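You operate a simulated robot arm through the tools that you are given. There is no shell and no other tool.

You run a simulated robot arm. Do the job below in one go: nothing can be reset, and whatever is moved stays where it is left.

JOB
Set the controls near the top of the green bench. At the end: the green jig knob is turned to 1; the yellow jig knob is turned to 3; the red jig knob is turned to 2; the blue jig knob is turned to 4; whatever was shut is shut again. Leave all else as you found it, and nothing knocked over.

The check looks at the end state, three seconds after you hand in, the way a careful person would. Anything else that was tipped, shoved, dropped, spilled or broken makes it a failure.

ROBOT AND FRAMES
A 7-joint arm with a three-finger gripper, fixed in place. Base frame: the origin is on the floor under the middle of its stand, x ahead of it, y to its left, z up. Readings come in m, degrees, newtons and seconds.
It reaches about 1.342 m from its shoulder. Its first joint turns from -166.0 to 166.0 degrees. Payload 2.69 kg.
The TCP is the grasp point between the finger pads, 0.03 m short of the fingertips. In the tool frame z runs along the fingers and y along their closing line. The gripper opens to 0.128 m; its body begins 0.117 m behind the TCP.
Orientation is that of the tool frame in the base frame, as a unit quaternion [x, y, z, w]. With the fingers straight down and closing along the base's y, the tool's x points along the base's -x, its y along +y and its z along -z.

CONTROLS
- The arm moves only by the tool servo_tool. Its argument "commands" is a list of rows, each a list of 7 numbers: the turn, a rotation vector about the tool's x, y, z in units of 6 degrees (1.0 is 6 degrees), then the shift along the tool's x, y, z in units of 50 mm (1.0 is 50 mm), then the finger opening in m, from 0 to 0.128. In form: [[wx, wy, wz, x, y, z, claw], ...]. A call has 1 to 20 rows; each row shifts and turns the commanded pose from where the row before left it, along the tool's axes as they then stand. A call with a number of a shift or a turn outside -1 to 1 is refused whole. Each row takes 0.2 s and may step no farther than 0.05 m and 8.6 degrees from the row before; otherwise, or with a gripper value out of range, the whole call is refused. Where a pose cannot be reached the arm comes as near as it can. A force on the tool above 40 N (or 10 N above the force at the start of the call, whichever is more), or a blocked arm, ends the call early, and 0.2 s more pass. Each finger travels about 0.127 m/s and halts on what it meets, pressing with about 22 N; the grip force reading is that of the motor and also rises with nothing between the fingers. The clock runs only during rows and for 0.2 s after the last one: add rows that do not move to give the fingers time. The reply holds the time, the measured pose of the TCP, the force on the tool along the base axes, the opening and the grip force, in the units named above and with some noise, with the torque about the TCP (base axes, N m) and any sound that the robot's microphone picked up, and new pictures: "show" is both (left out), scene, wrist or none.
- Cameras (640 x 400 px; columns grow to the right, rows downward): "scene" is fixed at [0.0487, -0.5, 1.5124]; the picture's right is [0.68, -0.73, 0.00], its down [-0.30, -0.28, -0.91] and it looks along [0.67, 0.62, -0.40] (base axes); focal length 315 px, centre (320, 200). "wrist" rides on the gripper at [0.058, 0.054, -0.131] in the tool frame; the picture's right is [-0.68, 0.74, 0.00], its down [-0.62, -0.57, -0.55] and it looks along [-0.40, -0.37, 0.84] (tool axes); focal length 234 px, centre (320, 200). There is no depth. A picture from a camera that has moved, and an enlarged one, comes with that camera's place and axes in the base frame and with its lens.
- raise_lower(by): moves the trunk up (or, below 0, down) by that many m; the arm rides with it, the base frame stays. It gives what a move gives, with no picture.
- enlarge(camera, box): a new picture of the part [left, top, right, bottom] of that camera's present view, enlarged. No time passes.
- close_job(): hands the job in; it is judged then, once.

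Places have to be worked out from the pictures, the camera data and where the tool is seen. Open the gripper and draw the arm clear of the work before you hand the job in, unless the task says otherwise.

The tools are called after "Call:" as a command line: name --pt "numbers of a row" for each row, then --argument value for the rest, lists and objects as JSON in quotes. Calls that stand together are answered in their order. servo_tool: Moves the arm, as the interface text tells. Its arguments: {"type":"object","properties":{"commands":{"type":"array","items":{"type":"array","items":{"type":"number"}}},"show":{"type":"string","enum":["both","scene","wrist","none"]}},"required":["commands"]} The other tools are called the same way: raise_lower (by) moves the trunk up or down; enlarge (camera, box) takes an enlarged picture of a part of a camera's view; close_job () hands the job in.

At the start:

```text
clock: 0.0
eef_pos: [0.724, 0.1797, 1.2362]
tool_rot: [0.0, 1.0, 0.0, 0.0]
contact_force: [-0.1, 0.0, 0.1]
torque: [0.02, 0.0, -0.01]
opening: 0.128
finger_force: 0.1
trunk travel left (down, up): [-0.15, 0.2]
```

scene: 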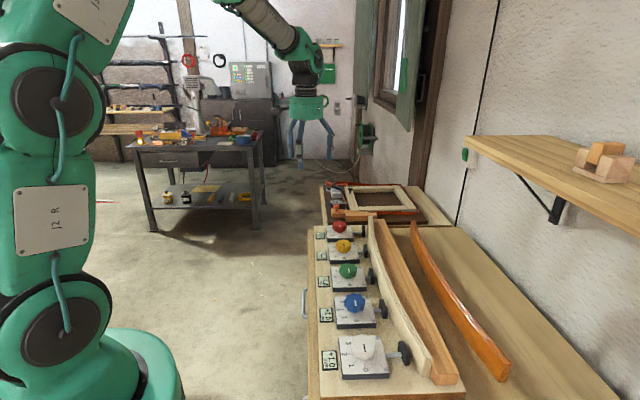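
wrist: 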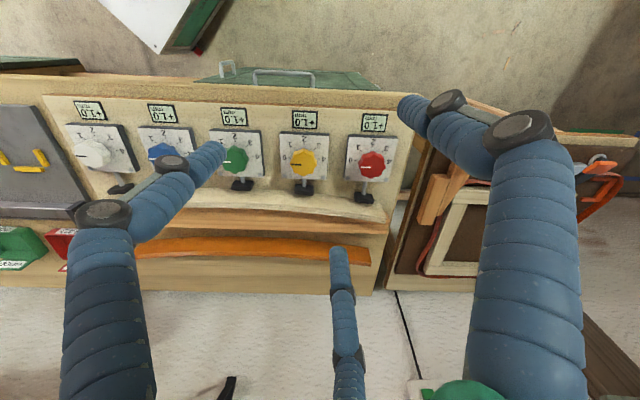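

I start by looking closely at the row of knobs in both cameras, before moving anything.

Call:
enlarge --camera "scene" --box '[300, 180, 480, 400]'

Call:
enlarge --camera "wrist" --box '[40, 80, 240, 205]'

Call:
enlarge --camera "wrist" --box '[200, 90, 410, 215]'

```text
1.82 times, centred on (390, 290) of scene
camera zoom: at [0.0487, -0.5, 1.5124], right [0.68, -0.73, 0.0], down [-0.3, -0.28, -0.91], along [0.67, 0.62, -0.4], focal length 572 px, centre (193, 36)
```

zoom: 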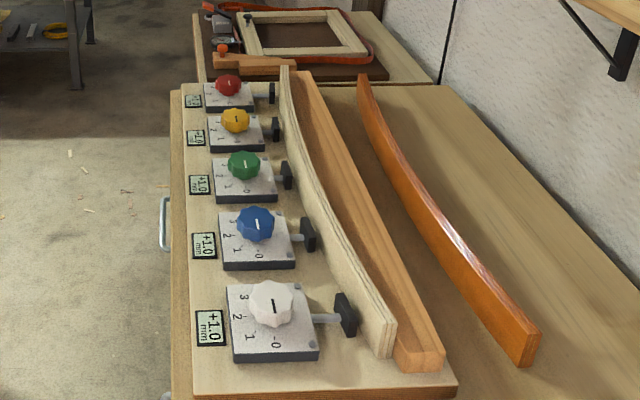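

```text
3.20 times, centred on (140, 142) of wrist
camera zoom: at [0.6647, 0.232, 1.3676], right [0.68, 0.74, 0.0], down [0.62, -0.57, 0.55], along [0.4, -0.37, -0.84], focal length 749 px, centre (896, 384)
```

zoom: 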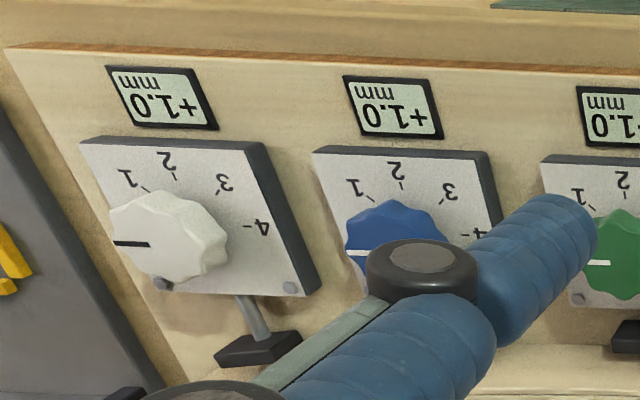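

```text
3.05 times, centred on (305, 152) of wrist
camera zoom: at [0.6647, 0.232, 1.3676], right [0.68, 0.74, 0.0], down [0.62, -0.57, 0.55], along [0.4, -0.37, -0.84], focal length 714 px, centre (366, 345)
```

zoom: 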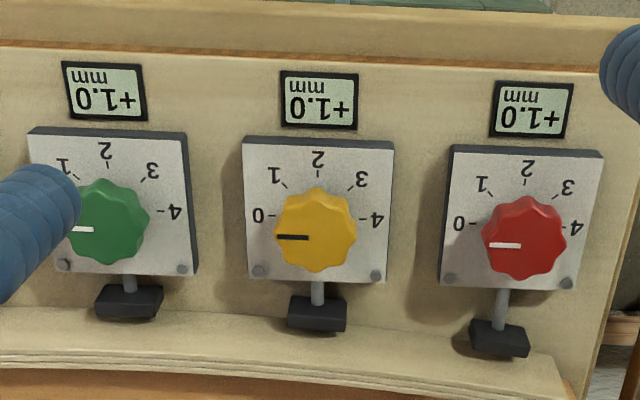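

The knobs sit on top of a board in a diagonal row. The order from near to far is white, blue, green, yellow, red, and all of them point to 0. By triangulation, red is near (0.89, 0.17, 0.92) and the spacing is about 0.146 m along 45°. I move high above the yellow knob for a closer look.

Call:
servo_tool --pt "0 0 0 -0.244 -0.448 0.5 0.128" --pt "0 0 0 -0.244 -0.448 0.5 0.128" --pt "0 0 0 -0.244 -0.448 0.5 0.128" --pt "0 0 0 -0.244 -0.448 0.5 0.128" --pt "0 0 0 -0.244 -0.448 0.5 0.128" --pt "0 0 0 0 0 0 0.128" --show "both"

```text
clock: 1.4
eef_pos: [0.7838, 0.065, 1.1103]
tool_rot: [-0.001, 1.0, 0.0, 0.0]
contact_force: [0.2, -0.2, 0.1]
torque: [0.03, 0.05, 0.04]
opening: 0.1281
finger_force: 0.1
trunk travel left (down, up): [-0.15, 0.2]
camera wrist: at [0.7249, 0.1181, 1.2426], right [0.68, 0.74, 0.0], down [0.62, -0.57, 0.55], along [0.4, -0.37, -0.84], focal length 234 px, centre (320, 200)
```

scene: 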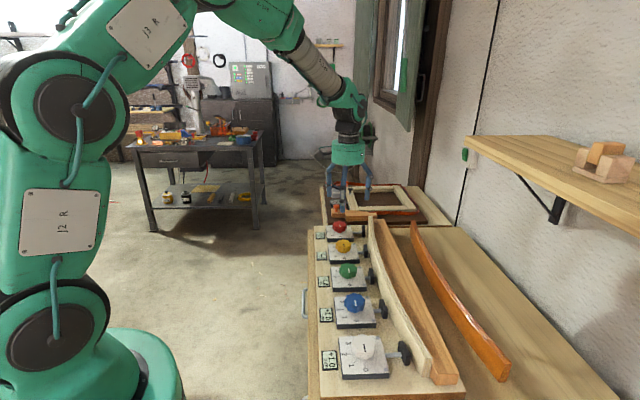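
wrist: 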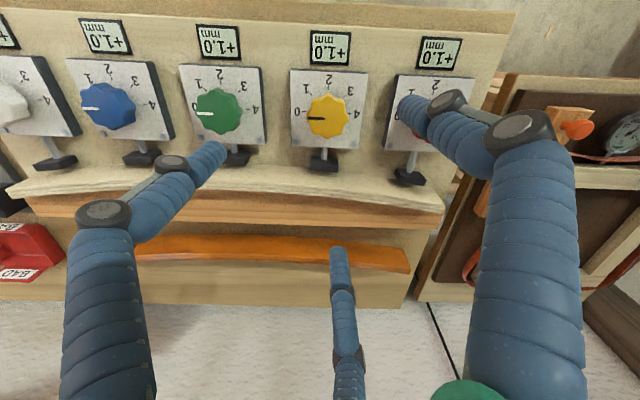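

By triangulation, yellow is at about (0.785, 0.074) with its top near z 0.93. I enlarge both views to work out the knob heights, the plate level and the axes.

Call:
enlarge --camera "scene" --box '[310, 210, 400, 330]'

Call:
enlarge --camera "scene" --box '[310, 320, 430, 395]'

Call:
enlarge --camera "wrist" --box '[270, 60, 400, 180]'

Call:
enlarge --camera "wrist" --box '[60, 40, 280, 180]'

```text
3.33 times, centred on (355, 270) of scene
camera zoom: at [0.0487, -0.5, 1.5124], right [0.68, -0.73, 0.0], down [-0.3, -0.28, -0.91], along [0.67, 0.62, -0.4], focal length 1049 px, centre (203, -33)
```

zoom: 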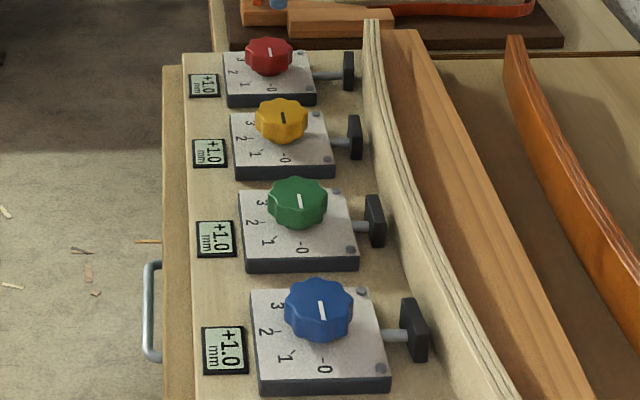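

```text
5.33 times, centred on (370, 358) of scene
camera zoom: at [0.0487, -0.5, 1.5124], right [0.68, -0.73, 0.0], down [-0.3, -0.28, -0.91], along [0.67, 0.62, -0.4], focal length 1678 px, centre (53, -640)
```

zoom: 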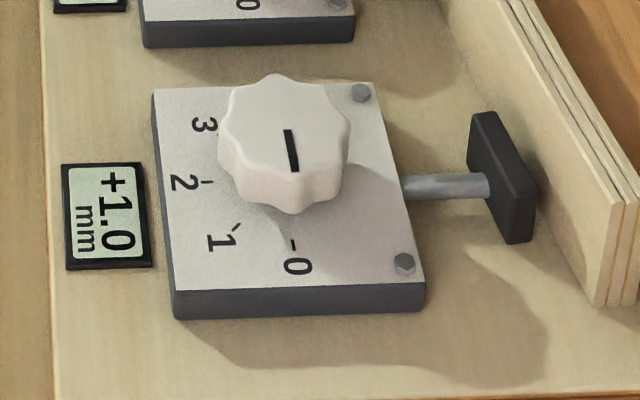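

```text
3.33 times, centred on (335, 120) of wrist
camera zoom: at [0.7249, 0.1181, 1.2426], right [0.68, 0.74, 0.0], down [0.62, -0.57, 0.55], along [0.4, -0.37, -0.84], focal length 781 px, centre (270, 467)
```

zoom: 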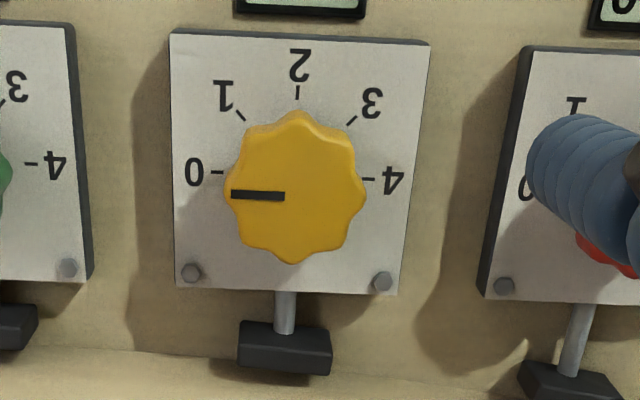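

```text
2.86 times, centred on (170, 110) of wrist
camera zoom: at [0.7249, 0.1181, 1.2426], right [0.68, 0.74, 0.0], down [0.62, -0.57, 0.55], along [0.4, -0.37, -0.84], focal length 669 px, centre (749, 457)
```

zoom: 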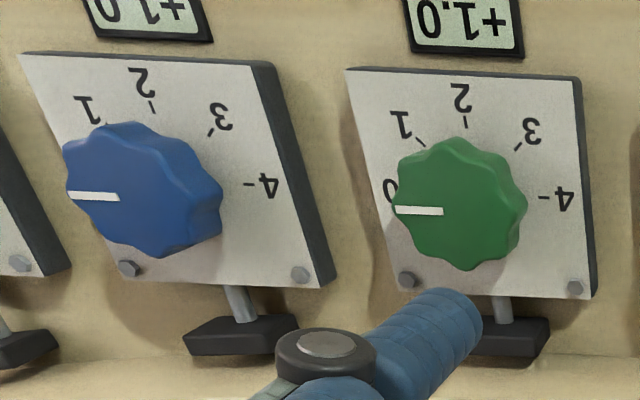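

The plate top is at about z 0.904, the knob top at about 0.932, and the knob diameter is about 54 mm. I go down to about 1.02 above yellow and test the finger opening in free air, to see where the tips are.

Call:
servo_tool --pt "0 0 0 -0.04 0.17 0.6 0.128" --pt "0 0 0 0 0 0.6 0.1" --pt "0 0 0 0 0 0.6 0.08" --pt "0 0 0 0 0 0 0.08" --pt "0 0 0 0 0 0 0.08" --show "both"

```text
clock: 2.6
eef_pos: [0.785, 0.0756, 1.0198]
tool_rot: [0.0, 1.0, 0.0, 0.0]
contact_force: [-0.1, -0.1, -0.7]
torque: [-0.01, 0.01, -0.05]
opening: 0.0799
finger_force: 0.0
trunk travel left (down, up): [-0.15, 0.2]
camera wrist: at [0.726, 0.1277, 1.1524], right [0.68, 0.74, 0.0], down [0.62, -0.57, 0.55], along [0.4, -0.37, -0.84], focal length 234 px, centre (320, 200)
```

scene: 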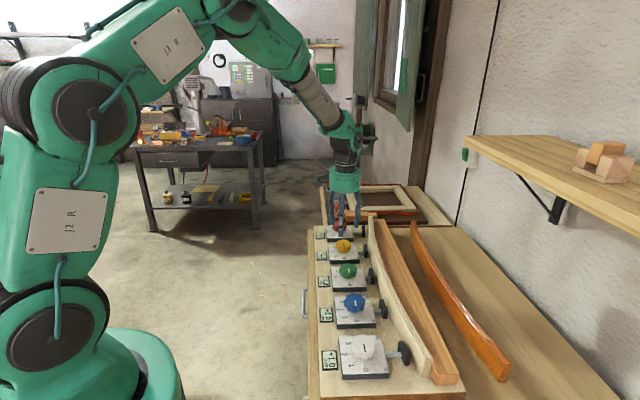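
wrist: 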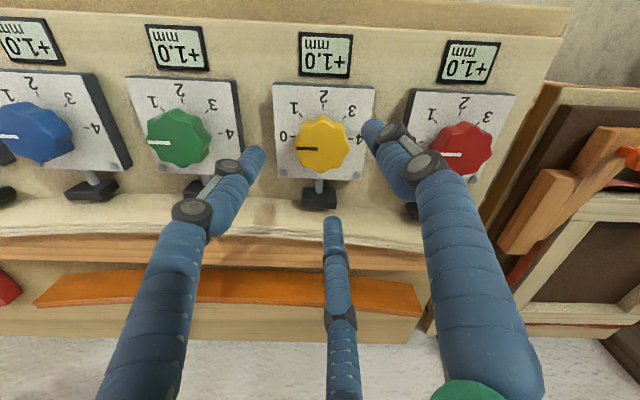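

At this yaw the TCP is centred on the yellow knob to within about 1 mm. In free air I turn the wrist counter-clockwise by 66°, to check the wrist range and leave room for the 135° clockwise turn.

Call:
servo_tool --pt "0 0 -1 0 0 0 0.09" --pt "0 0 -1 0 0 0 0.09" --pt "0 0 -1 0 0 0 0.09" --pt "0 0 -1 0 0 0 0.09" --pt "0 0 -1 0 0 0 0.09" --pt "0 0 -1 0 0 0 0.09" --pt "0 0 -1 0 0 0 0.09" --pt "0 0 -1 0 0 0 0.09" --pt "0 0 -1 0 0 0 0.09" --pt "0 0 -1 0 0 0 0.09" --pt "0 0 -1 0 0 0 0.09" --pt "0 0 0 0 0 0 0.09" --pt "0 0 0 0 0 0 0.09" --show "both"

```text
clock: 5.4
eef_pos: [0.7869, 0.0761, 1.021]
tool_rot: [-0.545, 0.838, 0.001, 0.001]
contact_force: [0.6, 0.5, -0.3]
torque: [0.01, 0.02, 0.05]
opening: 0.0898
finger_force: 0.1
trunk travel left (down, up): [-0.15, 0.2]
camera wrist: at [0.7134, 0.0433, 1.1528], right [-0.4, 0.92, 0.0], down [0.77, 0.33, 0.55], along [0.5, 0.22, -0.84], focal length 234 px, centre (320, 200)
```

scene: 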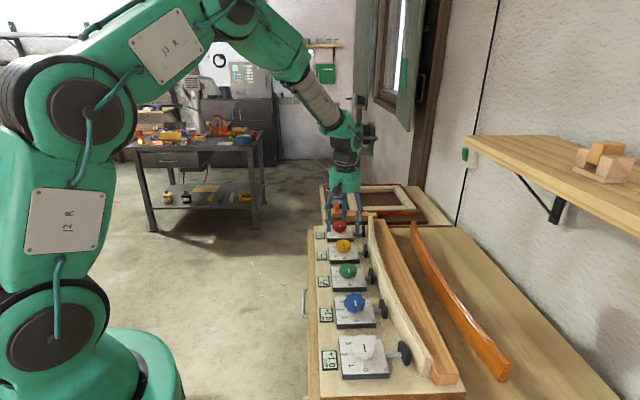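
wrist: 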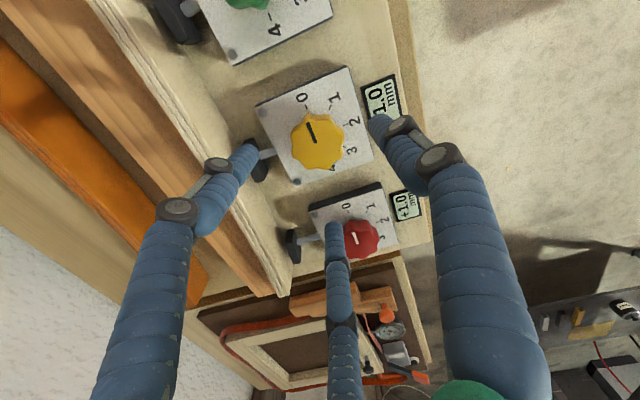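

The wrist reached −66° cleanly. I enlarge the wrist view to check the centring over yellow before I go down.

Call:
enlarge --camera "wrist" --box '[240, 70, 400, 200]'

```text
3.08 times, centred on (320, 135) of wrist
camera zoom: at [0.7134, 0.0433, 1.1528], right [-0.4, 0.92, 0.0], down [0.77, 0.33, 0.55], along [0.5, 0.22, -0.84], focal length 720 px, centre (320, 400)
```

zoom: 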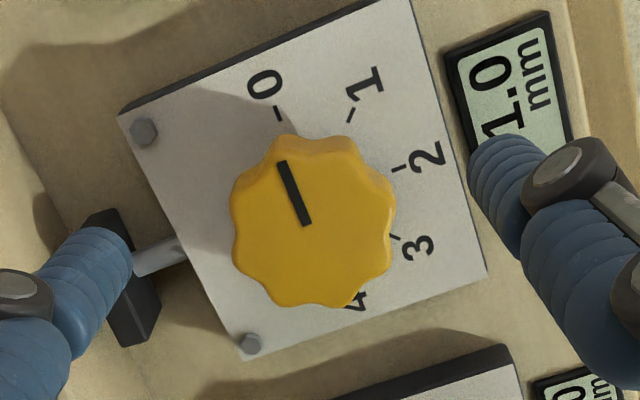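

Yellow's centre agrees to about 2 mm across the views, at (0.7855, 0.074). I narrow the fingers to 0.076, nudge slightly, and lower until the tips are just above the plate (TCP about 0.943).

Call:
servo_tool --pt "0 0 0 0.047 0 0.3 0.076" --pt "0 0 0 0 0 0.3 0.076" --pt "0 0 0 0 0 0.3 0.076" --pt "0 0 0 0 0 0.3 0.076" --pt "0 0 0 0 0 0.2 0.076" --pt "0 0 0 0 0 0.14 0.076" --pt "0 0 0 0 0 0 0.076" --show "both"

```text
clock: 7.0
eef_pos: [0.7861, 0.0755, 0.9425]
tool_rot: [-0.545, 0.839, 0.0, 0.0]
contact_force: [-0.6, 0.6, -0.2]
torque: [0.02, -0.01, 0.02]
opening: 0.0761
finger_force: 0.0
trunk travel left (down, up): [-0.15, 0.2]
camera wrist: at [0.713, 0.0425, 1.0749], right [-0.4, 0.92, 0.0], down [0.77, 0.33, 0.55], along [0.5, 0.22, -0.84], focal length 234 px, centre (320, 200)
```

scene: 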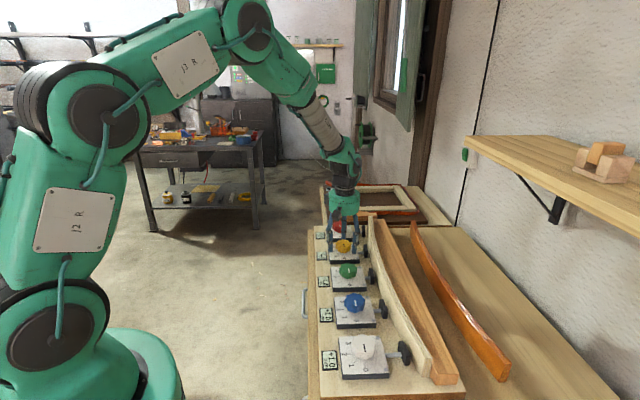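
wrist: 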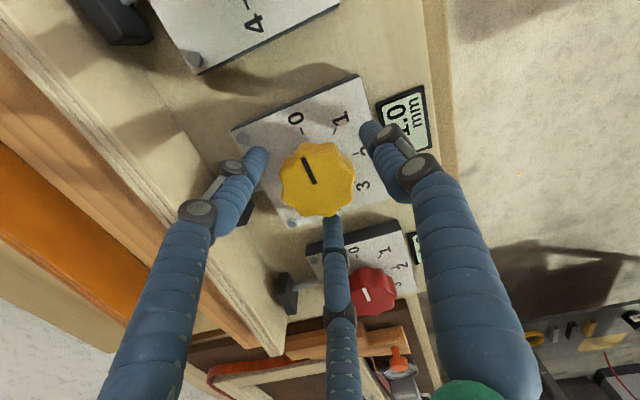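

There is no contact and the fingers straddle the knob. I enlarge both views to check the gap and the depth.

Call:
enlarge --camera "wrist" --box '[220, 90, 420, 250]'

Call:
enlarge --camera "scene" --box '[305, 185, 395, 285]'

```text
2.50 times, centred on (320, 170) of wrist
camera zoom: at [0.713, 0.0425, 1.0749], right [-0.4, 0.92, 0.0], down [0.77, 0.33, 0.55], along [0.5, 0.22, -0.84], focal length 585 px, centre (320, 275)
```

zoom: 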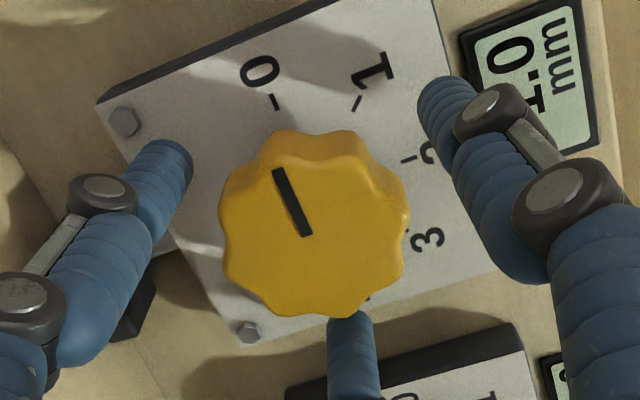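

```text
4.00 times, centred on (350, 235) of scene
camera zoom: at [0.0487, -0.5, 1.5124], right [0.68, -0.73, 0.0], down [-0.3, -0.28, -0.91], along [0.67, 0.62, -0.4], focal length 1258 px, centre (200, 60)
```

zoom: 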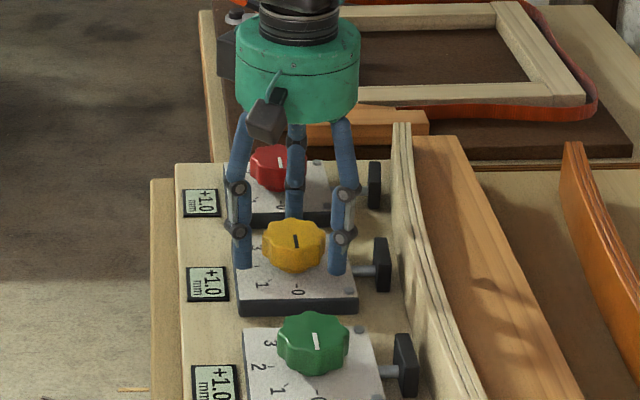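

Clearances look even all round. I close the fingers gradually on the yellow knob.

Call:
servo_tool --pt "0 0 0 0 0 0 0.062" --pt "0 0 0 0 0 0 0.054" --pt "0 0 0 0 0 0 0.048" --pt "0 0 0 0 0 0 0.044" --pt "0 0 0 0 0 0 0.04" --show "both"

```text
clock: 8.2
eef_pos: [0.7864, 0.0755, 0.9441]
tool_rot: [-0.545, 0.839, 0.0, 0.0]
contact_force: [4.1, 0.1, -0.2]
torque: [0.05, -0.11, -0.02]
opening: 0.0533
finger_force: 9.8
trunk travel left (down, up): [-0.15, 0.2]
camera wrist: at [0.7132, 0.0425, 1.075], right [-0.4, 0.92, 0.0], down [0.77, 0.33, 0.55], along [0.5, 0.22, -0.84], focal length 234 px, centre (320, 200)
```

scene: 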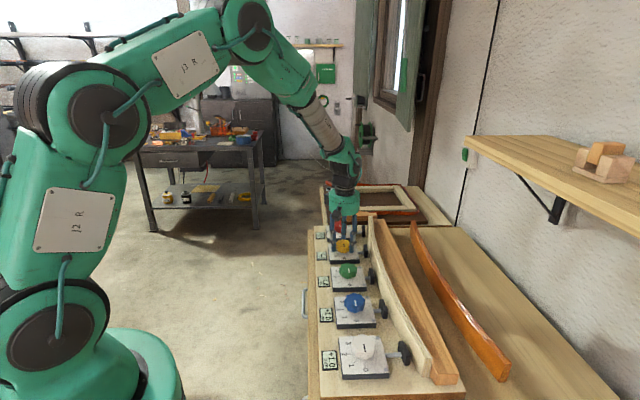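
wrist: 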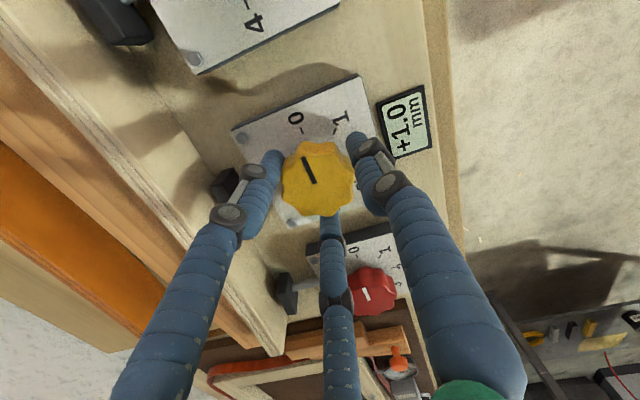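

The knob is gripped at an opening of 53 mm. I turn it 42° clockwise first to see how it responds: torque, any click, and whether the pointer follows.

Call:
servo_tool --pt "0 0 0 0 0 0 0.03" --pt "0 0 1 0 0 0 0.03" --pt "0 0 1 0 0 0 0.03" --pt "0 0 1 0 0 0 0.03" --pt "0 0 1 0 0 0 0.03" --pt "0 0 1 0 0 0 0.03" --pt "0 0 1 0 0 0 0.03" --pt "0 0 1 0 0 0 0.03" --pt "0 0 0 0 0 0 0.03" --show "both"

```text
clock: 10.3
eef_pos: [0.7878, 0.0742, 0.943]
tool_rot: [-0.208, 0.978, -0.001, 0.002]
contact_force: [12.1, 3.8, -16.3]
torque: [0.35, -0.8, -0.06]
opening: 0.0509
finger_force: 44.5
trunk travel left (down, up): [-0.15, 0.2]
stopped in row 9: the force on the tool passed its limit at 40 N (the readings are from after the stop); the commanded pose is now the measured one
camera wrist: at [0.7122, 0.0982, 1.0751], right [0.32, 0.95, 0.0], down [0.79, -0.27, 0.55], along [0.52, -0.17, -0.83], focal length 234 px, centre (320, 200)
```

scene: 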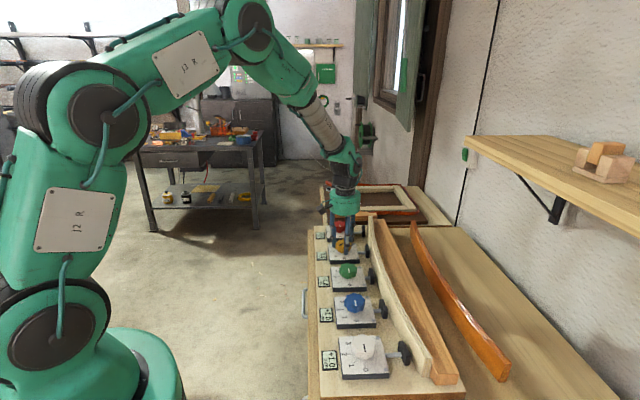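
wrist: 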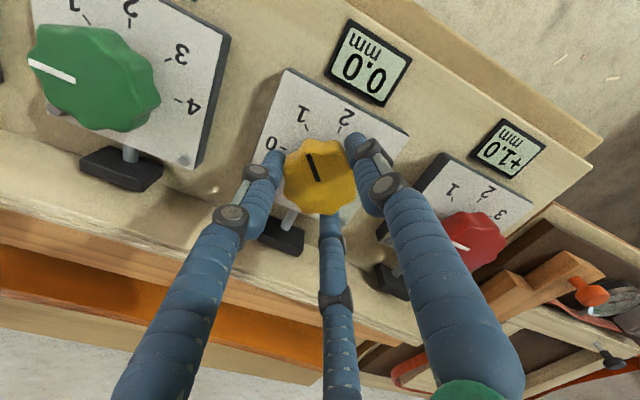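

The knob follows the gripper: the pointer is near 1 and the display went to 0.0. The hard squeeze drove the force over the limit, so I ease the grip to 0.042 and read the forces again.

Call:
servo_tool --pt "0 0 0 0 0 0 0.042" --pt "0 0 0 0 0 0 0.042" --pt "0 0 0 0 0 0 0.042" --show "wrist"

Call:
enlarge --camera "wrist" --box '[220, 60, 420, 220]'

```text
clock: 11.2
eef_pos: [0.7889, 0.0752, 0.9438]
tool_rot: [-0.208, 0.978, 0.0, 0.001]
contact_force: [18.7, 4.2, -22.0]
torque: [0.16, -0.76, 0.01]
opening: 0.0511
finger_force: 45.5
trunk travel left (down, up): [-0.15, 0.2]
camera wrist: at [0.7125, 0.0982, 1.0753], right [0.32, 0.95, 0.0], down [0.79, -0.27, 0.55], along [0.52, -0.17, -0.83], focal length 234 px, centre (320, 200)
```

wrist: 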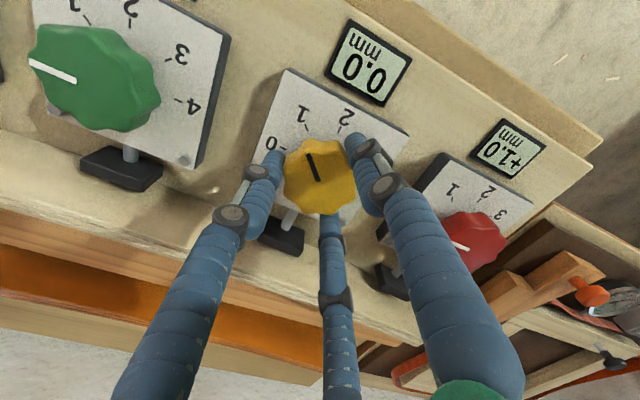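

```text
2.50 times, centred on (320, 140) of wrist
camera zoom: at [0.7125, 0.0982, 1.0753], right [0.32, 0.95, 0.0], down [0.79, -0.27, 0.55], along [0.52, -0.17, -0.83], focal length 585 px, centre (320, 350)
```

zoom: 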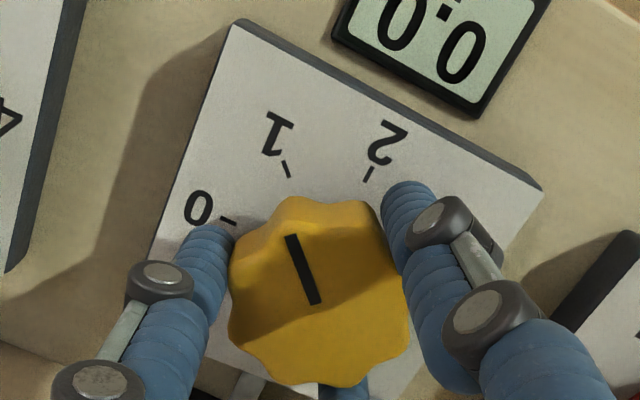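

The full grip force persists and pulls the tool toward +x and down, so the tool is slightly off the knob axis. I relax the opening target to just under the knob size and shift about 2 mm in the force direction.

Call:
servo_tool --pt "0 0 0 0 0 0 0.0505" --pt "0 0 0 -0.02 -0.004 0.02 0.0505" --pt "0 0 0 -0.02 -0.004 0.02 0.0505" --pt "0 0 0 0 0 0 0.0505" --show "none"

```text
clock: 12.2
eef_pos: [0.7879, 0.0743, 0.9432]
tool_rot: [-0.208, 0.978, 0.0, 0.001]
contact_force: [-1.8, -1.1, 0.6]
torque: [0.0, 0.06, -0.02]
opening: 0.0517
finger_force: 1.2
trunk travel left (down, up): [-0.15, 0.2]
```

Forces are now near zero with a light touch. I increase the squeeze step by step to find a firm but well-centred grip.

Call:
servo_tool --pt "0 0 0 0 0 0 0.0485" --pt "0 0 0 0 0 0 0.0485" --pt "0 0 0 0 0 0 0.0485" --show "none"

```text
clock: 12.9
eef_pos: [0.789, 0.0739, 0.9432]
tool_rot: [-0.208, 0.978, 0.001, 0.001]
contact_force: [-4.2, -4.3, -2.6]
torque: [-0.19, 0.21, -0.01]
opening: 0.0504
finger_force: 44.2
trunk travel left (down, up): [-0.15, 0.2]
```

Now it is gripped firmly with small side forces. I continue the clockwise turn by 60° and check.

Call:
servo_tool --pt "0 0 1 0 0 0 0.0485" --pt "0 0 1 0 0 0 0.0485" --pt "0 0 1 0 0 0 0.0485" --pt "0 0 1 0 0 0 0.0485" --pt "0 0 1 0 0 0 0.0485" --pt "0 0 1 0 0 0 0.0485" --pt "0 0 1 0 0 0 0.0485" --pt "0 0 1 0 0 0 0.0485" --pt "0 0 1 0 0 0 0.0485" --pt "0 0 1 0 0 0 0.0485" --pt "0 0 0 0 0 0 0.0485" --show "wrist"

```text
clock: 15.3
eef_pos: [0.7885, 0.0743, 0.9431]
tool_rot: [0.31, 0.951, 0.002, 0.0]
contact_force: [-15.3, -7.7, -11.2]
torque: [-0.16, 0.39, -0.03]
opening: 0.0507
finger_force: 45.5
trunk travel left (down, up): [-0.15, 0.2]
camera wrist: at [0.7724, 0.151, 1.0746], right [0.98, 0.2, 0.0], down [0.16, -0.82, 0.55], along [0.11, -0.54, -0.84], focal length 234 px, centre (320, 200)
```

wrist: 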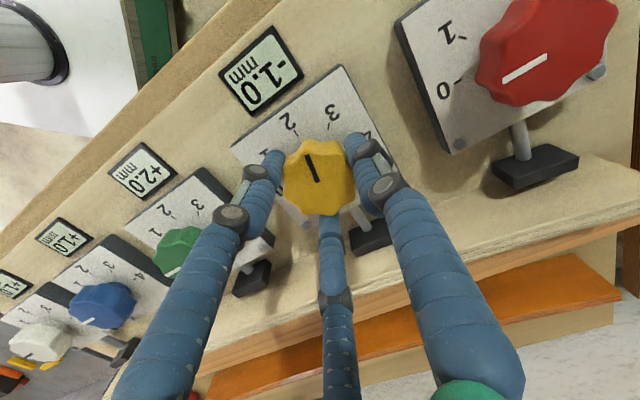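

The knob tracks exactly, at 102° and just past 2, with its display now −1.0. The displays are evidently coupled, but only the knob positions count. I ease the side force and turn the remaining 33° to 3.

Call:
servo_tool --pt "0 0 1 0.008 -0.016 0 0.0485" --pt "0 0 1 0 0 0 0.0485" --pt "0 0 1 0 0 0 0.0485" --pt "0 0 1 0 0 0 0.0485" --pt "0 0 1 0 0 0 0.0485" --pt "0 0 0.5 0 0 0 0.0485" --pt "0 0 0 0 0 0 0.0485" --pt "0 0 0 0 0 0 0.0485" --show "wrist"

Call:
enlarge --camera "wrist" --box '[220, 60, 420, 240]'

```text
clock: 17.1
eef_pos: [0.7883, 0.0744, 0.9439]
tool_rot: [0.566, 0.824, 0.001, 0.001]
contact_force: [-5.0, 10.2, -17.8]
torque: [0.45, 0.1, 0.02]
opening: 0.0505
finger_force: 44.6
trunk travel left (down, up): [-0.15, 0.2]
camera wrist: at [0.8171, 0.1471, 1.0747], right [0.93, -0.37, 0.0], down [-0.31, -0.78, 0.55], along [-0.2, -0.51, -0.84], focal length 234 px, centre (320, 200)
```

wrist: 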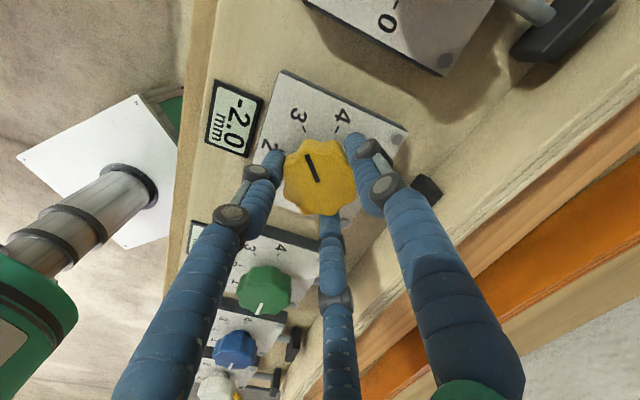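

```text
2.22 times, centred on (320, 150) of wrist
camera zoom: at [0.8171, 0.1471, 1.0747], right [0.93, -0.37, 0.0], down [-0.31, -0.78, 0.55], along [-0.2, -0.51, -0.84], focal length 520 px, centre (320, 311)
```

zoom: 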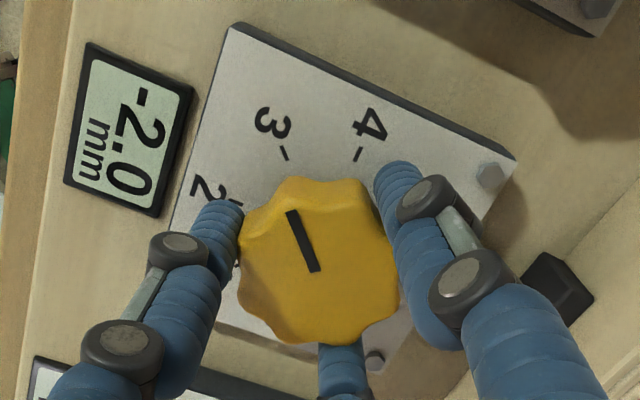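

The pointer lines up with tick 3, in the same relation it had to tick 0 at the start, and the turn was 134.9°. I open the fingers and lift away.

Call:
servo_tool --pt "0 0 0 0 0 0 0.052" --pt "0 0 0 0 0 0 0.06" --pt "0 0 0 0 0 0 0.076" --pt "0 0 0 0 0 0 0.08" --pt "0 0 0 0 0 -0.4 0.08" --pt "0 0 0 0 0 -0.6 0.08" --pt "0 0 0 0 0 -0.6 0.08" --pt "0 0 0 0 0 -0.6 0.08" --pt "0 0 0 0 0 0 0.08" --show "both"

Call:
enlarge --camera "wrist" --box '[200, 60, 440, 340]'

Call:
enlarge --camera "scene" --box '[310, 210, 400, 330]'

```text
clock: 19.1
eef_pos: [0.7881, 0.0762, 1.0546]
tool_rot: [0.567, 0.824, 0.001, 0.002]
contact_force: [-0.1, 0.9, 0.4]
torque: [0.01, -0.04, -0.01]
opening: 0.0801
finger_force: 0.0
trunk travel left (down, up): [-0.15, 0.2]
camera wrist: at [0.8156, 0.1481, 1.1864], right [0.93, -0.37, 0.0], down [-0.31, -0.78, 0.55], along [-0.2, -0.51, -0.84], focal length 234 px, centre (320, 200)
```

scene: 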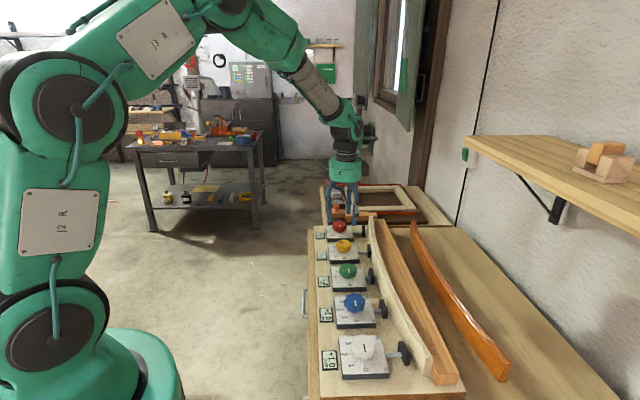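
wrist: 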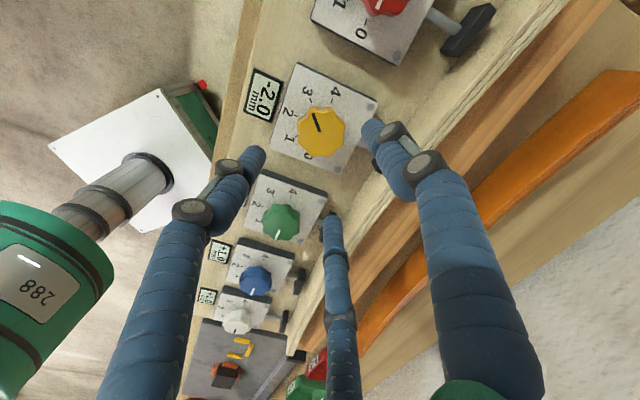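

```text
1.43 times, centred on (320, 200) of wrist
camera zoom: at [0.8156, 0.1481, 1.1864], right [0.93, -0.37, 0.0], down [-0.31, -0.78, 0.55], along [-0.2, -0.51, -0.84], focal length 334 px, centre (320, 200)
```

zoom: 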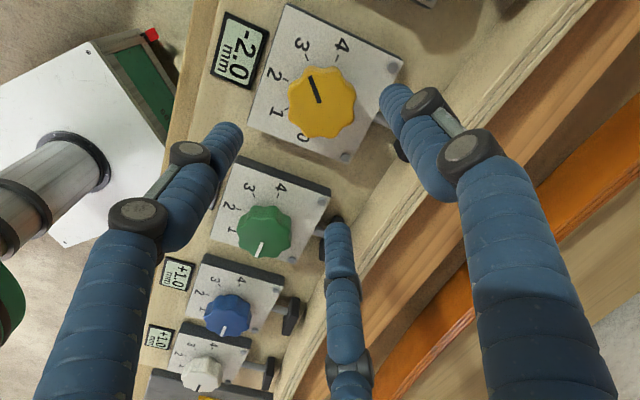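

```text
3.33 times, centred on (355, 270) of scene
camera zoom: at [0.0487, -0.5, 1.5124], right [0.68, -0.73, 0.0], down [-0.3, -0.28, -0.91], along [0.67, 0.62, -0.4], focal length 1049 px, centre (203, -33)
```

zoom: 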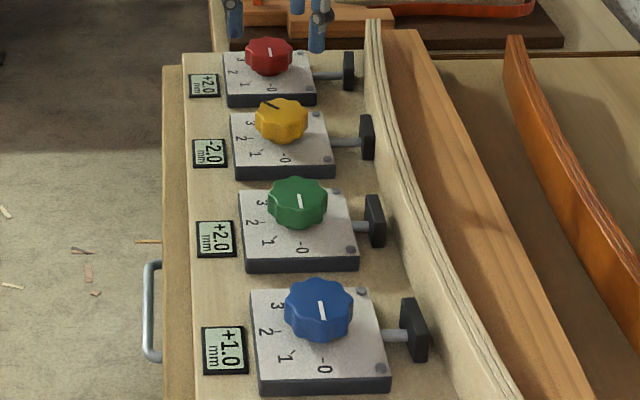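

Yellow is at 3 and the other knobs are unmoved. I go to red next: translate about 0.137 m along the row at height, and turn the wrist back 96°.

Call:
servo_tool --pt "0 0 0 0.279 0.629 0 0.08" --pt "0 0 0 0.279 0.629 0 0.08" --pt "0 0 0 0.279 0.629 0 0.08" --pt "0 0 0 0.279 0.629 0 0.08" --pt "0 0 -1 0 0 0 0.08" --pt "0 0 -1 0 0 0 0.08" --pt "0 0 -1 0 0 0 0.08" --pt "0 0 -1 0 0 0 0.08" --pt "0 0 -1 0 0 0 0.08" --pt "0 0 -1 0 0 0 0.08" --pt "0 0 -1 0 0 0 0.08" --pt "0 0 -1 0 0 0 0.08" --pt "0 0 -1 0 0 0 0.08" --pt "0 0 -1 0 0 0 0.08" --pt "0 0 -1 0 0 0 0.08" --pt "0 0 -1 0 0 0 0.08" --pt "0 0 -1 0 0 0 0.08" --pt "0 0 -1 0 0 0 0.08" --pt "0 0 -1 0 0 0 0.08" --pt "0 0 -1 0 0 0 0.08" --show "both"

Call:
enlarge --camera "wrist" --box '[240, 60, 400, 200]'

```text
clock: 23.4
eef_pos: [0.8831, 0.1714, 1.0536]
tool_rot: [-0.235, 0.972, -0.001, 0.002]
contact_force: [0.7, 0.2, -0.1]
torque: [0.01, 0.02, 0.03]
opening: 0.08
finger_force: 0.0
trunk travel left (down, up): [-0.15, 0.2]
camera wrist: at [0.8076, 0.1915, 1.1852], right [0.27, 0.96, 0.0], down [0.8, -0.22, 0.55], along [0.53, -0.15, -0.83], focal length 234 px, centre (320, 200)
```

scene: 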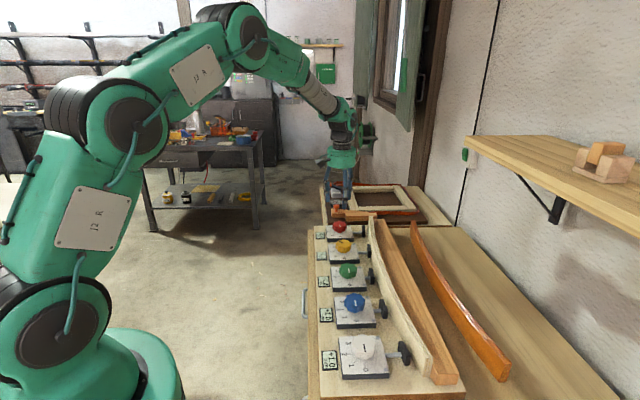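
wrist: 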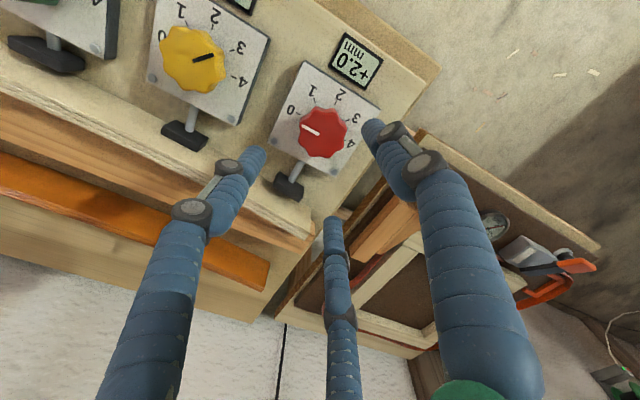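

```text
2.86 times, centred on (320, 130) of wrist
camera zoom: at [0.8076, 0.1915, 1.1852], right [0.27, 0.96, 0.0], down [0.8, -0.22, 0.55], along [0.53, -0.15, -0.83], focal length 669 px, centre (320, 400)
```

zoom: 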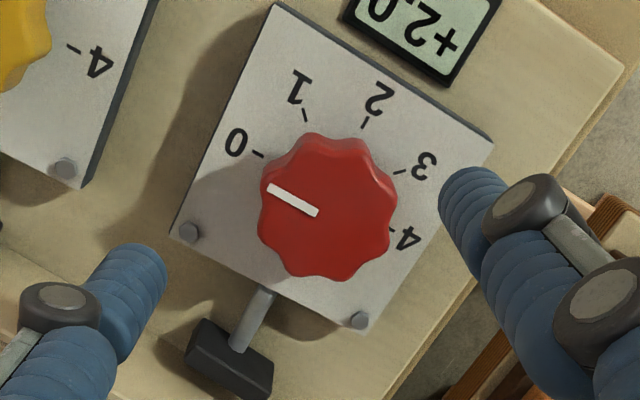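

Using the pixel method, which predicted yellow's grip centre to within 1 mm, red's axis is at about (0.8845, 0.1735). I shift (+1.4, +2.1) mm and lower to z about 0.943 with the fingers at 0.072.

Call:
servo_tool --pt "0 0 0 -0.044 0.025 0.4 0.072" --pt "0 0 0 0 0 0.4 0.072" --pt "0 0 0 0 0 0.4 0.072" --pt "0 0 0 0 0 0.4 0.072" --pt "0 0 0 0 0 0.3 0.072" --pt "0 0 0 0 0 0.2 0.072" --pt "0 0 0 0 0 0.1 0.072" --pt "0 0 0 0 0 0 0.072" --show "both"

Call:
enlarge --camera "wrist" --box '[220, 90, 420, 250]'

```text
clock: 25.1
eef_pos: [0.8864, 0.1737, 0.9435]
tool_rot: [-0.234, 0.972, 0.0, 0.002]
contact_force: [-1.2, -0.9, -0.6]
torque: [-0.05, -0.05, -0.03]
opening: 0.072
finger_force: 0.1
trunk travel left (down, up): [-0.15, 0.2]
camera wrist: at [0.8098, 0.1932, 1.0746], right [0.27, 0.96, 0.0], down [0.8, -0.23, 0.55], along [0.53, -0.15, -0.83], focal length 234 px, centre (320, 200)
```

scene: 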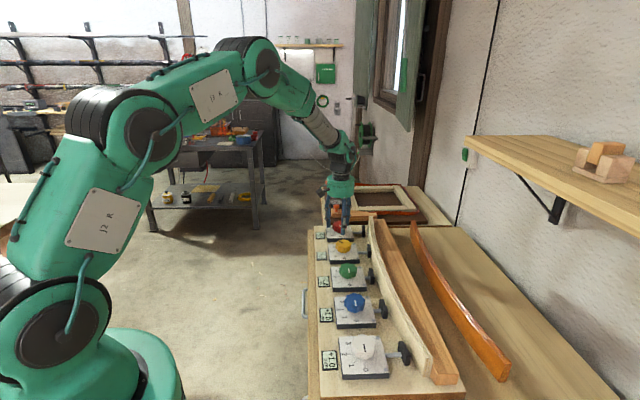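
wrist: 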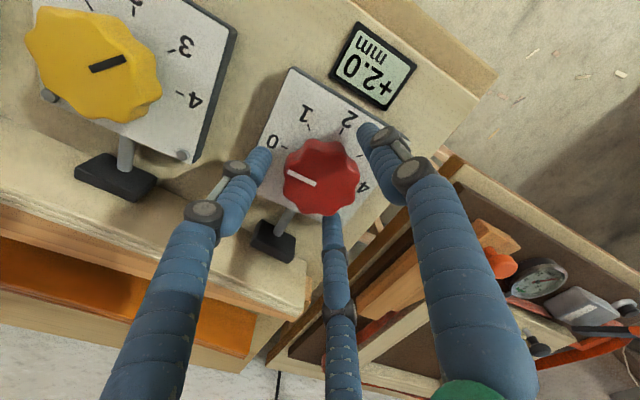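

```text
2.50 times, centred on (320, 170) of wrist
camera zoom: at [0.8098, 0.1932, 1.0746], right [0.27, 0.96, 0.0], down [0.8, -0.23, 0.55], along [0.53, -0.15, -0.83], focal length 585 px, centre (320, 275)
```

zoom: 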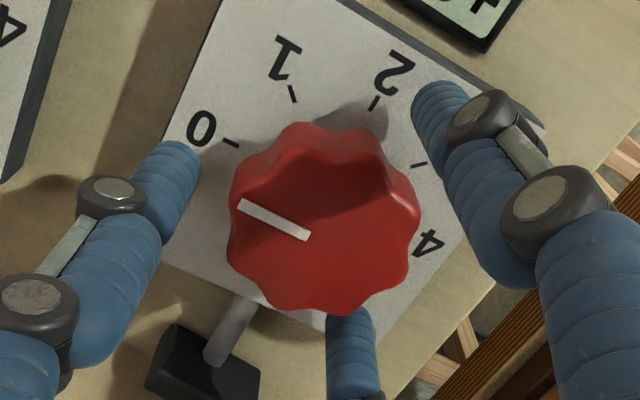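

The knob appears about 1.5–2 mm to the right of the gripper's centre. I correct that while closing gently and watch the forces.

Call:
servo_tool --pt "0 0 0 -0.02 0.022 0 0.066" --pt "0 0 0 0 0 0 0.06" --pt "0 0 0 0 0 0 0.055" --pt "0 0 0 0 0 0 0.052" --pt "0 0 0 0 0 0 0.052" --show "none"

```text
clock: 26.4
eef_pos: [0.8879, 0.1744, 0.9441]
tool_rot: [-0.233, 0.972, -0.001, 0.002]
contact_force: [-1.0, -1.3, 0.1]
torque: [-0.04, 0.06, 0.04]
opening: 0.053
finger_force: 1.0
trunk travel left (down, up): [-0.15, 0.2]
```

Call:
servo_tool --pt "0 0 0 0 0 0 0.05" --pt "0 0 0 0 0 0 0.0485" --pt "0 0 0 0 0 0 0.0485" --show "none"

```text
clock: 27.1
eef_pos: [0.8865, 0.1741, 0.9431]
tool_rot: [-0.234, 0.972, 0.0, 0.001]
contact_force: [-3.7, -4.8, 1.0]
torque: [-0.11, 0.11, -0.01]
opening: 0.0524
finger_force: 2.8
trunk travel left (down, up): [-0.15, 0.2]
```

The grip is still building and the side forces are low. I hold a little longer at a slightly tighter target.

Call:
servo_tool --pt "0 0 0 0 0 0 0.047" --pt "0 0 0 0 0 0 0.047" --pt "0 0 0 0 0 0 0.047" --pt "0 0 0 0 0 0 0.047" --show "none"

```text
clock: 28.1
eef_pos: [0.8862, 0.1742, 0.9437]
tool_rot: [-0.233, 0.972, -0.001, 0.001]
contact_force: [-4.2, -6.5, -0.4]
torque: [-0.18, 0.12, -0.03]
opening: 0.0523
finger_force: 3.7
trunk travel left (down, up): [-0.15, 0.2]
```

The grip behaves like a spring, so I tighten the target to 0.042 and start turning in a small 12° test.

Call:
servo_tool --pt "0 0 0 0 0 0 0.042" --pt "0 0 0 0 0 0 0.042" --pt "0 0 1 0 0 0 0.042" --pt "0 0 1 0 0 0 0.042" --pt "0 0 0 0 0 0 0.042" --show "wrist"

Call:
enlarge --camera "wrist" --box '[220, 70, 420, 230]'

```text
clock: 29.4
eef_pos: [0.8876, 0.1738, 0.9435]
tool_rot: [-0.129, 0.992, 0.0, 0.001]
contact_force: [-2.7, -9.7, 2.8]
torque: [-0.32, 0.06, 0.04]
opening: 0.0514
finger_force: 7.2
trunk travel left (down, up): [-0.15, 0.2]
camera wrist: at [0.8162, 0.2095, 1.0747], right [0.46, 0.89, 0.0], down [0.74, -0.39, 0.55], along [0.49, -0.25, -0.83], focal length 234 px, centre (320, 200)
```

wrist: 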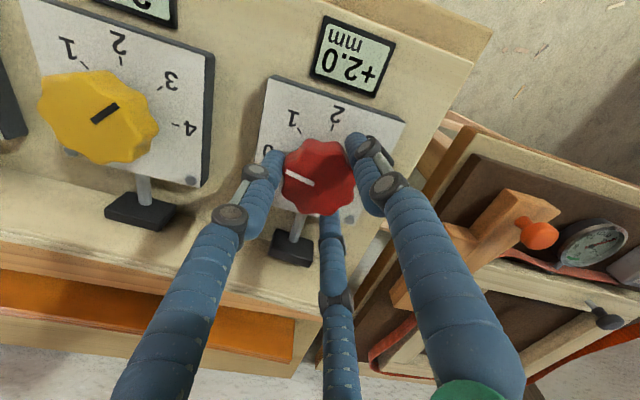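

```text
2.50 times, centred on (320, 150) of wrist
camera zoom: at [0.8162, 0.2095, 1.0747], right [0.46, 0.89, 0.0], down [0.74, -0.39, 0.55], along [0.49, -0.25, -0.83], focal length 585 px, centre (320, 325)
```

zoom: 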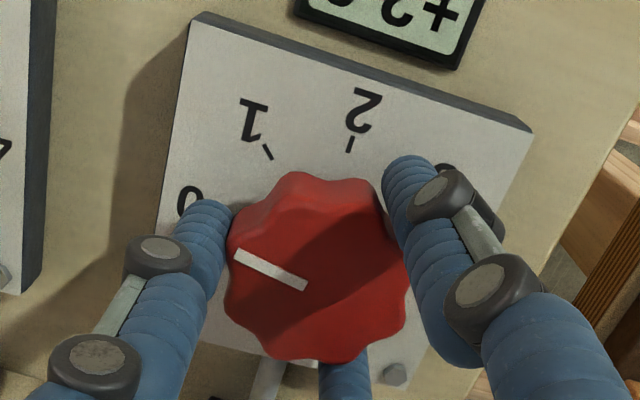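

The knob follows, with about 2° of lag as the fingers seat in the lobes. I continue 60° clockwise with a slight side-force correction.

Call:
servo_tool --pt "0 0 1 0.008 -0.014 0 0.04" --pt "0 0 1 0 0 0 0.04" --pt "0 0 1 0 0 0 0.04" --pt "0 0 1 0 0 0 0.04" --pt "0 0 1 0 0 0 0.04" --pt "0 0 1 0 0 0 0.04" --pt "0 0 1 0 0 0 0.04" --pt "0 0 1 0 0 0 0.04" --pt "0 0 1 0 0 0 0.04" --pt "0 0 1 0 0 0 0.04" --pt "0 0 0 0 0 0 0.04" --show "wrist"

Call:
enlarge --camera "wrist" --box '[220, 70, 420, 230]'

```text
clock: 31.8
eef_pos: [0.8867, 0.174, 0.9435]
tool_rot: [0.383, 0.924, 0.001, 0.001]
contact_force: [7.4, -5.9, 0.9]
torque: [-0.21, -0.64, -0.02]
opening: 0.0508
finger_force: 44.8
trunk travel left (down, up): [-0.15, 0.2]
camera wrist: at [0.8835, 0.2515, 1.0752], right [1.0, 0.04, 0.0], down [0.03, -0.84, 0.55], along [0.03, -0.55, -0.84], focal length 234 px, centre (320, 200)
```

wrist: 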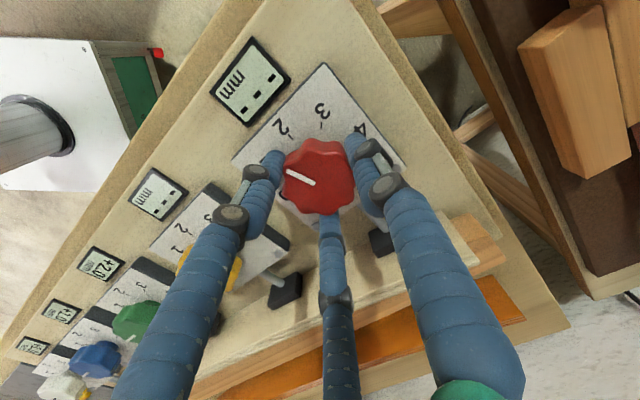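

```text
2.50 times, centred on (320, 150) of wrist
camera zoom: at [0.8835, 0.2515, 1.0752], right [1.0, 0.04, 0.0], down [0.03, -0.84, 0.55], along [0.03, -0.55, -0.84], focal length 585 px, centre (320, 325)
```

zoom: 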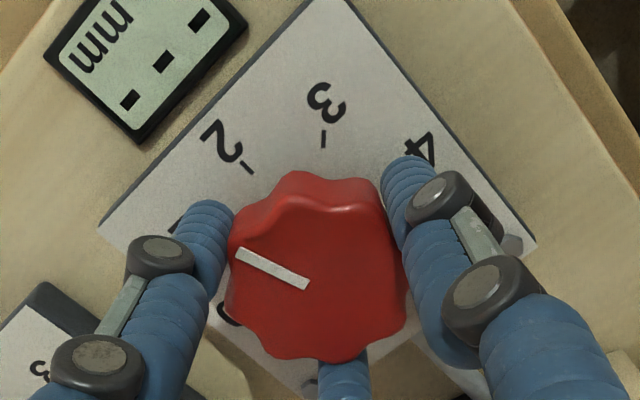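

The display reads "---" while the knob is between marks, at about 70°. I turn the last 20° to 2.

Call:
servo_tool --pt "0 0 1 0 0 0 0.04" --pt "0 0 1 0 0 0 0.04" --pt "0 0 1 0 0 0 0.04" --pt "0 0 0.37 0 0 0 0.04" --pt "0 0 0 0 0 0 0.04" --pt "0 0 0 0 0 0 0.04" --show "wrist"

Call:
enlarge --camera "wrist" --box '[220, 70, 420, 230]'

```text
clock: 33.1
eef_pos: [0.8879, 0.1737, 0.9441]
tool_rot: [0.539, 0.842, 0.002, 0.001]
contact_force: [6.2, -2.0, 3.3]
torque: [0.04, -0.1, 0.01]
opening: 0.0505
finger_force: 45.4
trunk travel left (down, up): [-0.15, 0.2]
camera wrist: at [0.9112, 0.2478, 1.0753], right [0.95, -0.31, 0.0], down [-0.26, -0.8, 0.55], along [-0.17, -0.52, -0.84], focal length 234 px, centre (320, 200)
```

wrist: 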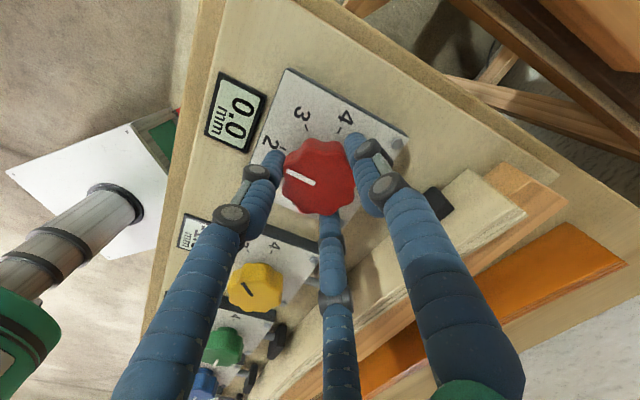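

```text
2.50 times, centred on (320, 150) of wrist
camera zoom: at [0.9112, 0.2478, 1.0753], right [0.95, -0.31, 0.0], down [-0.26, -0.8, 0.55], along [-0.17, -0.52, -0.84], focal length 585 px, centre (320, 325)
```

zoom: 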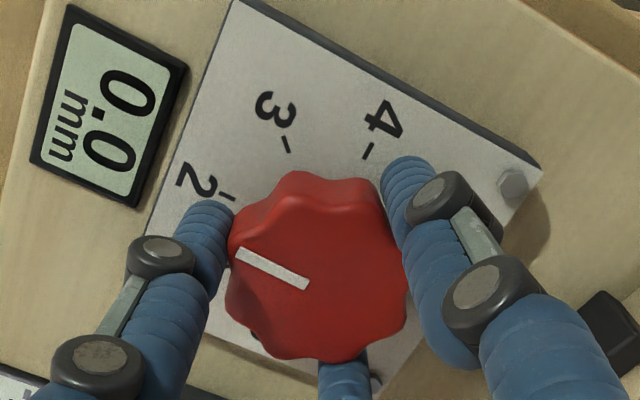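

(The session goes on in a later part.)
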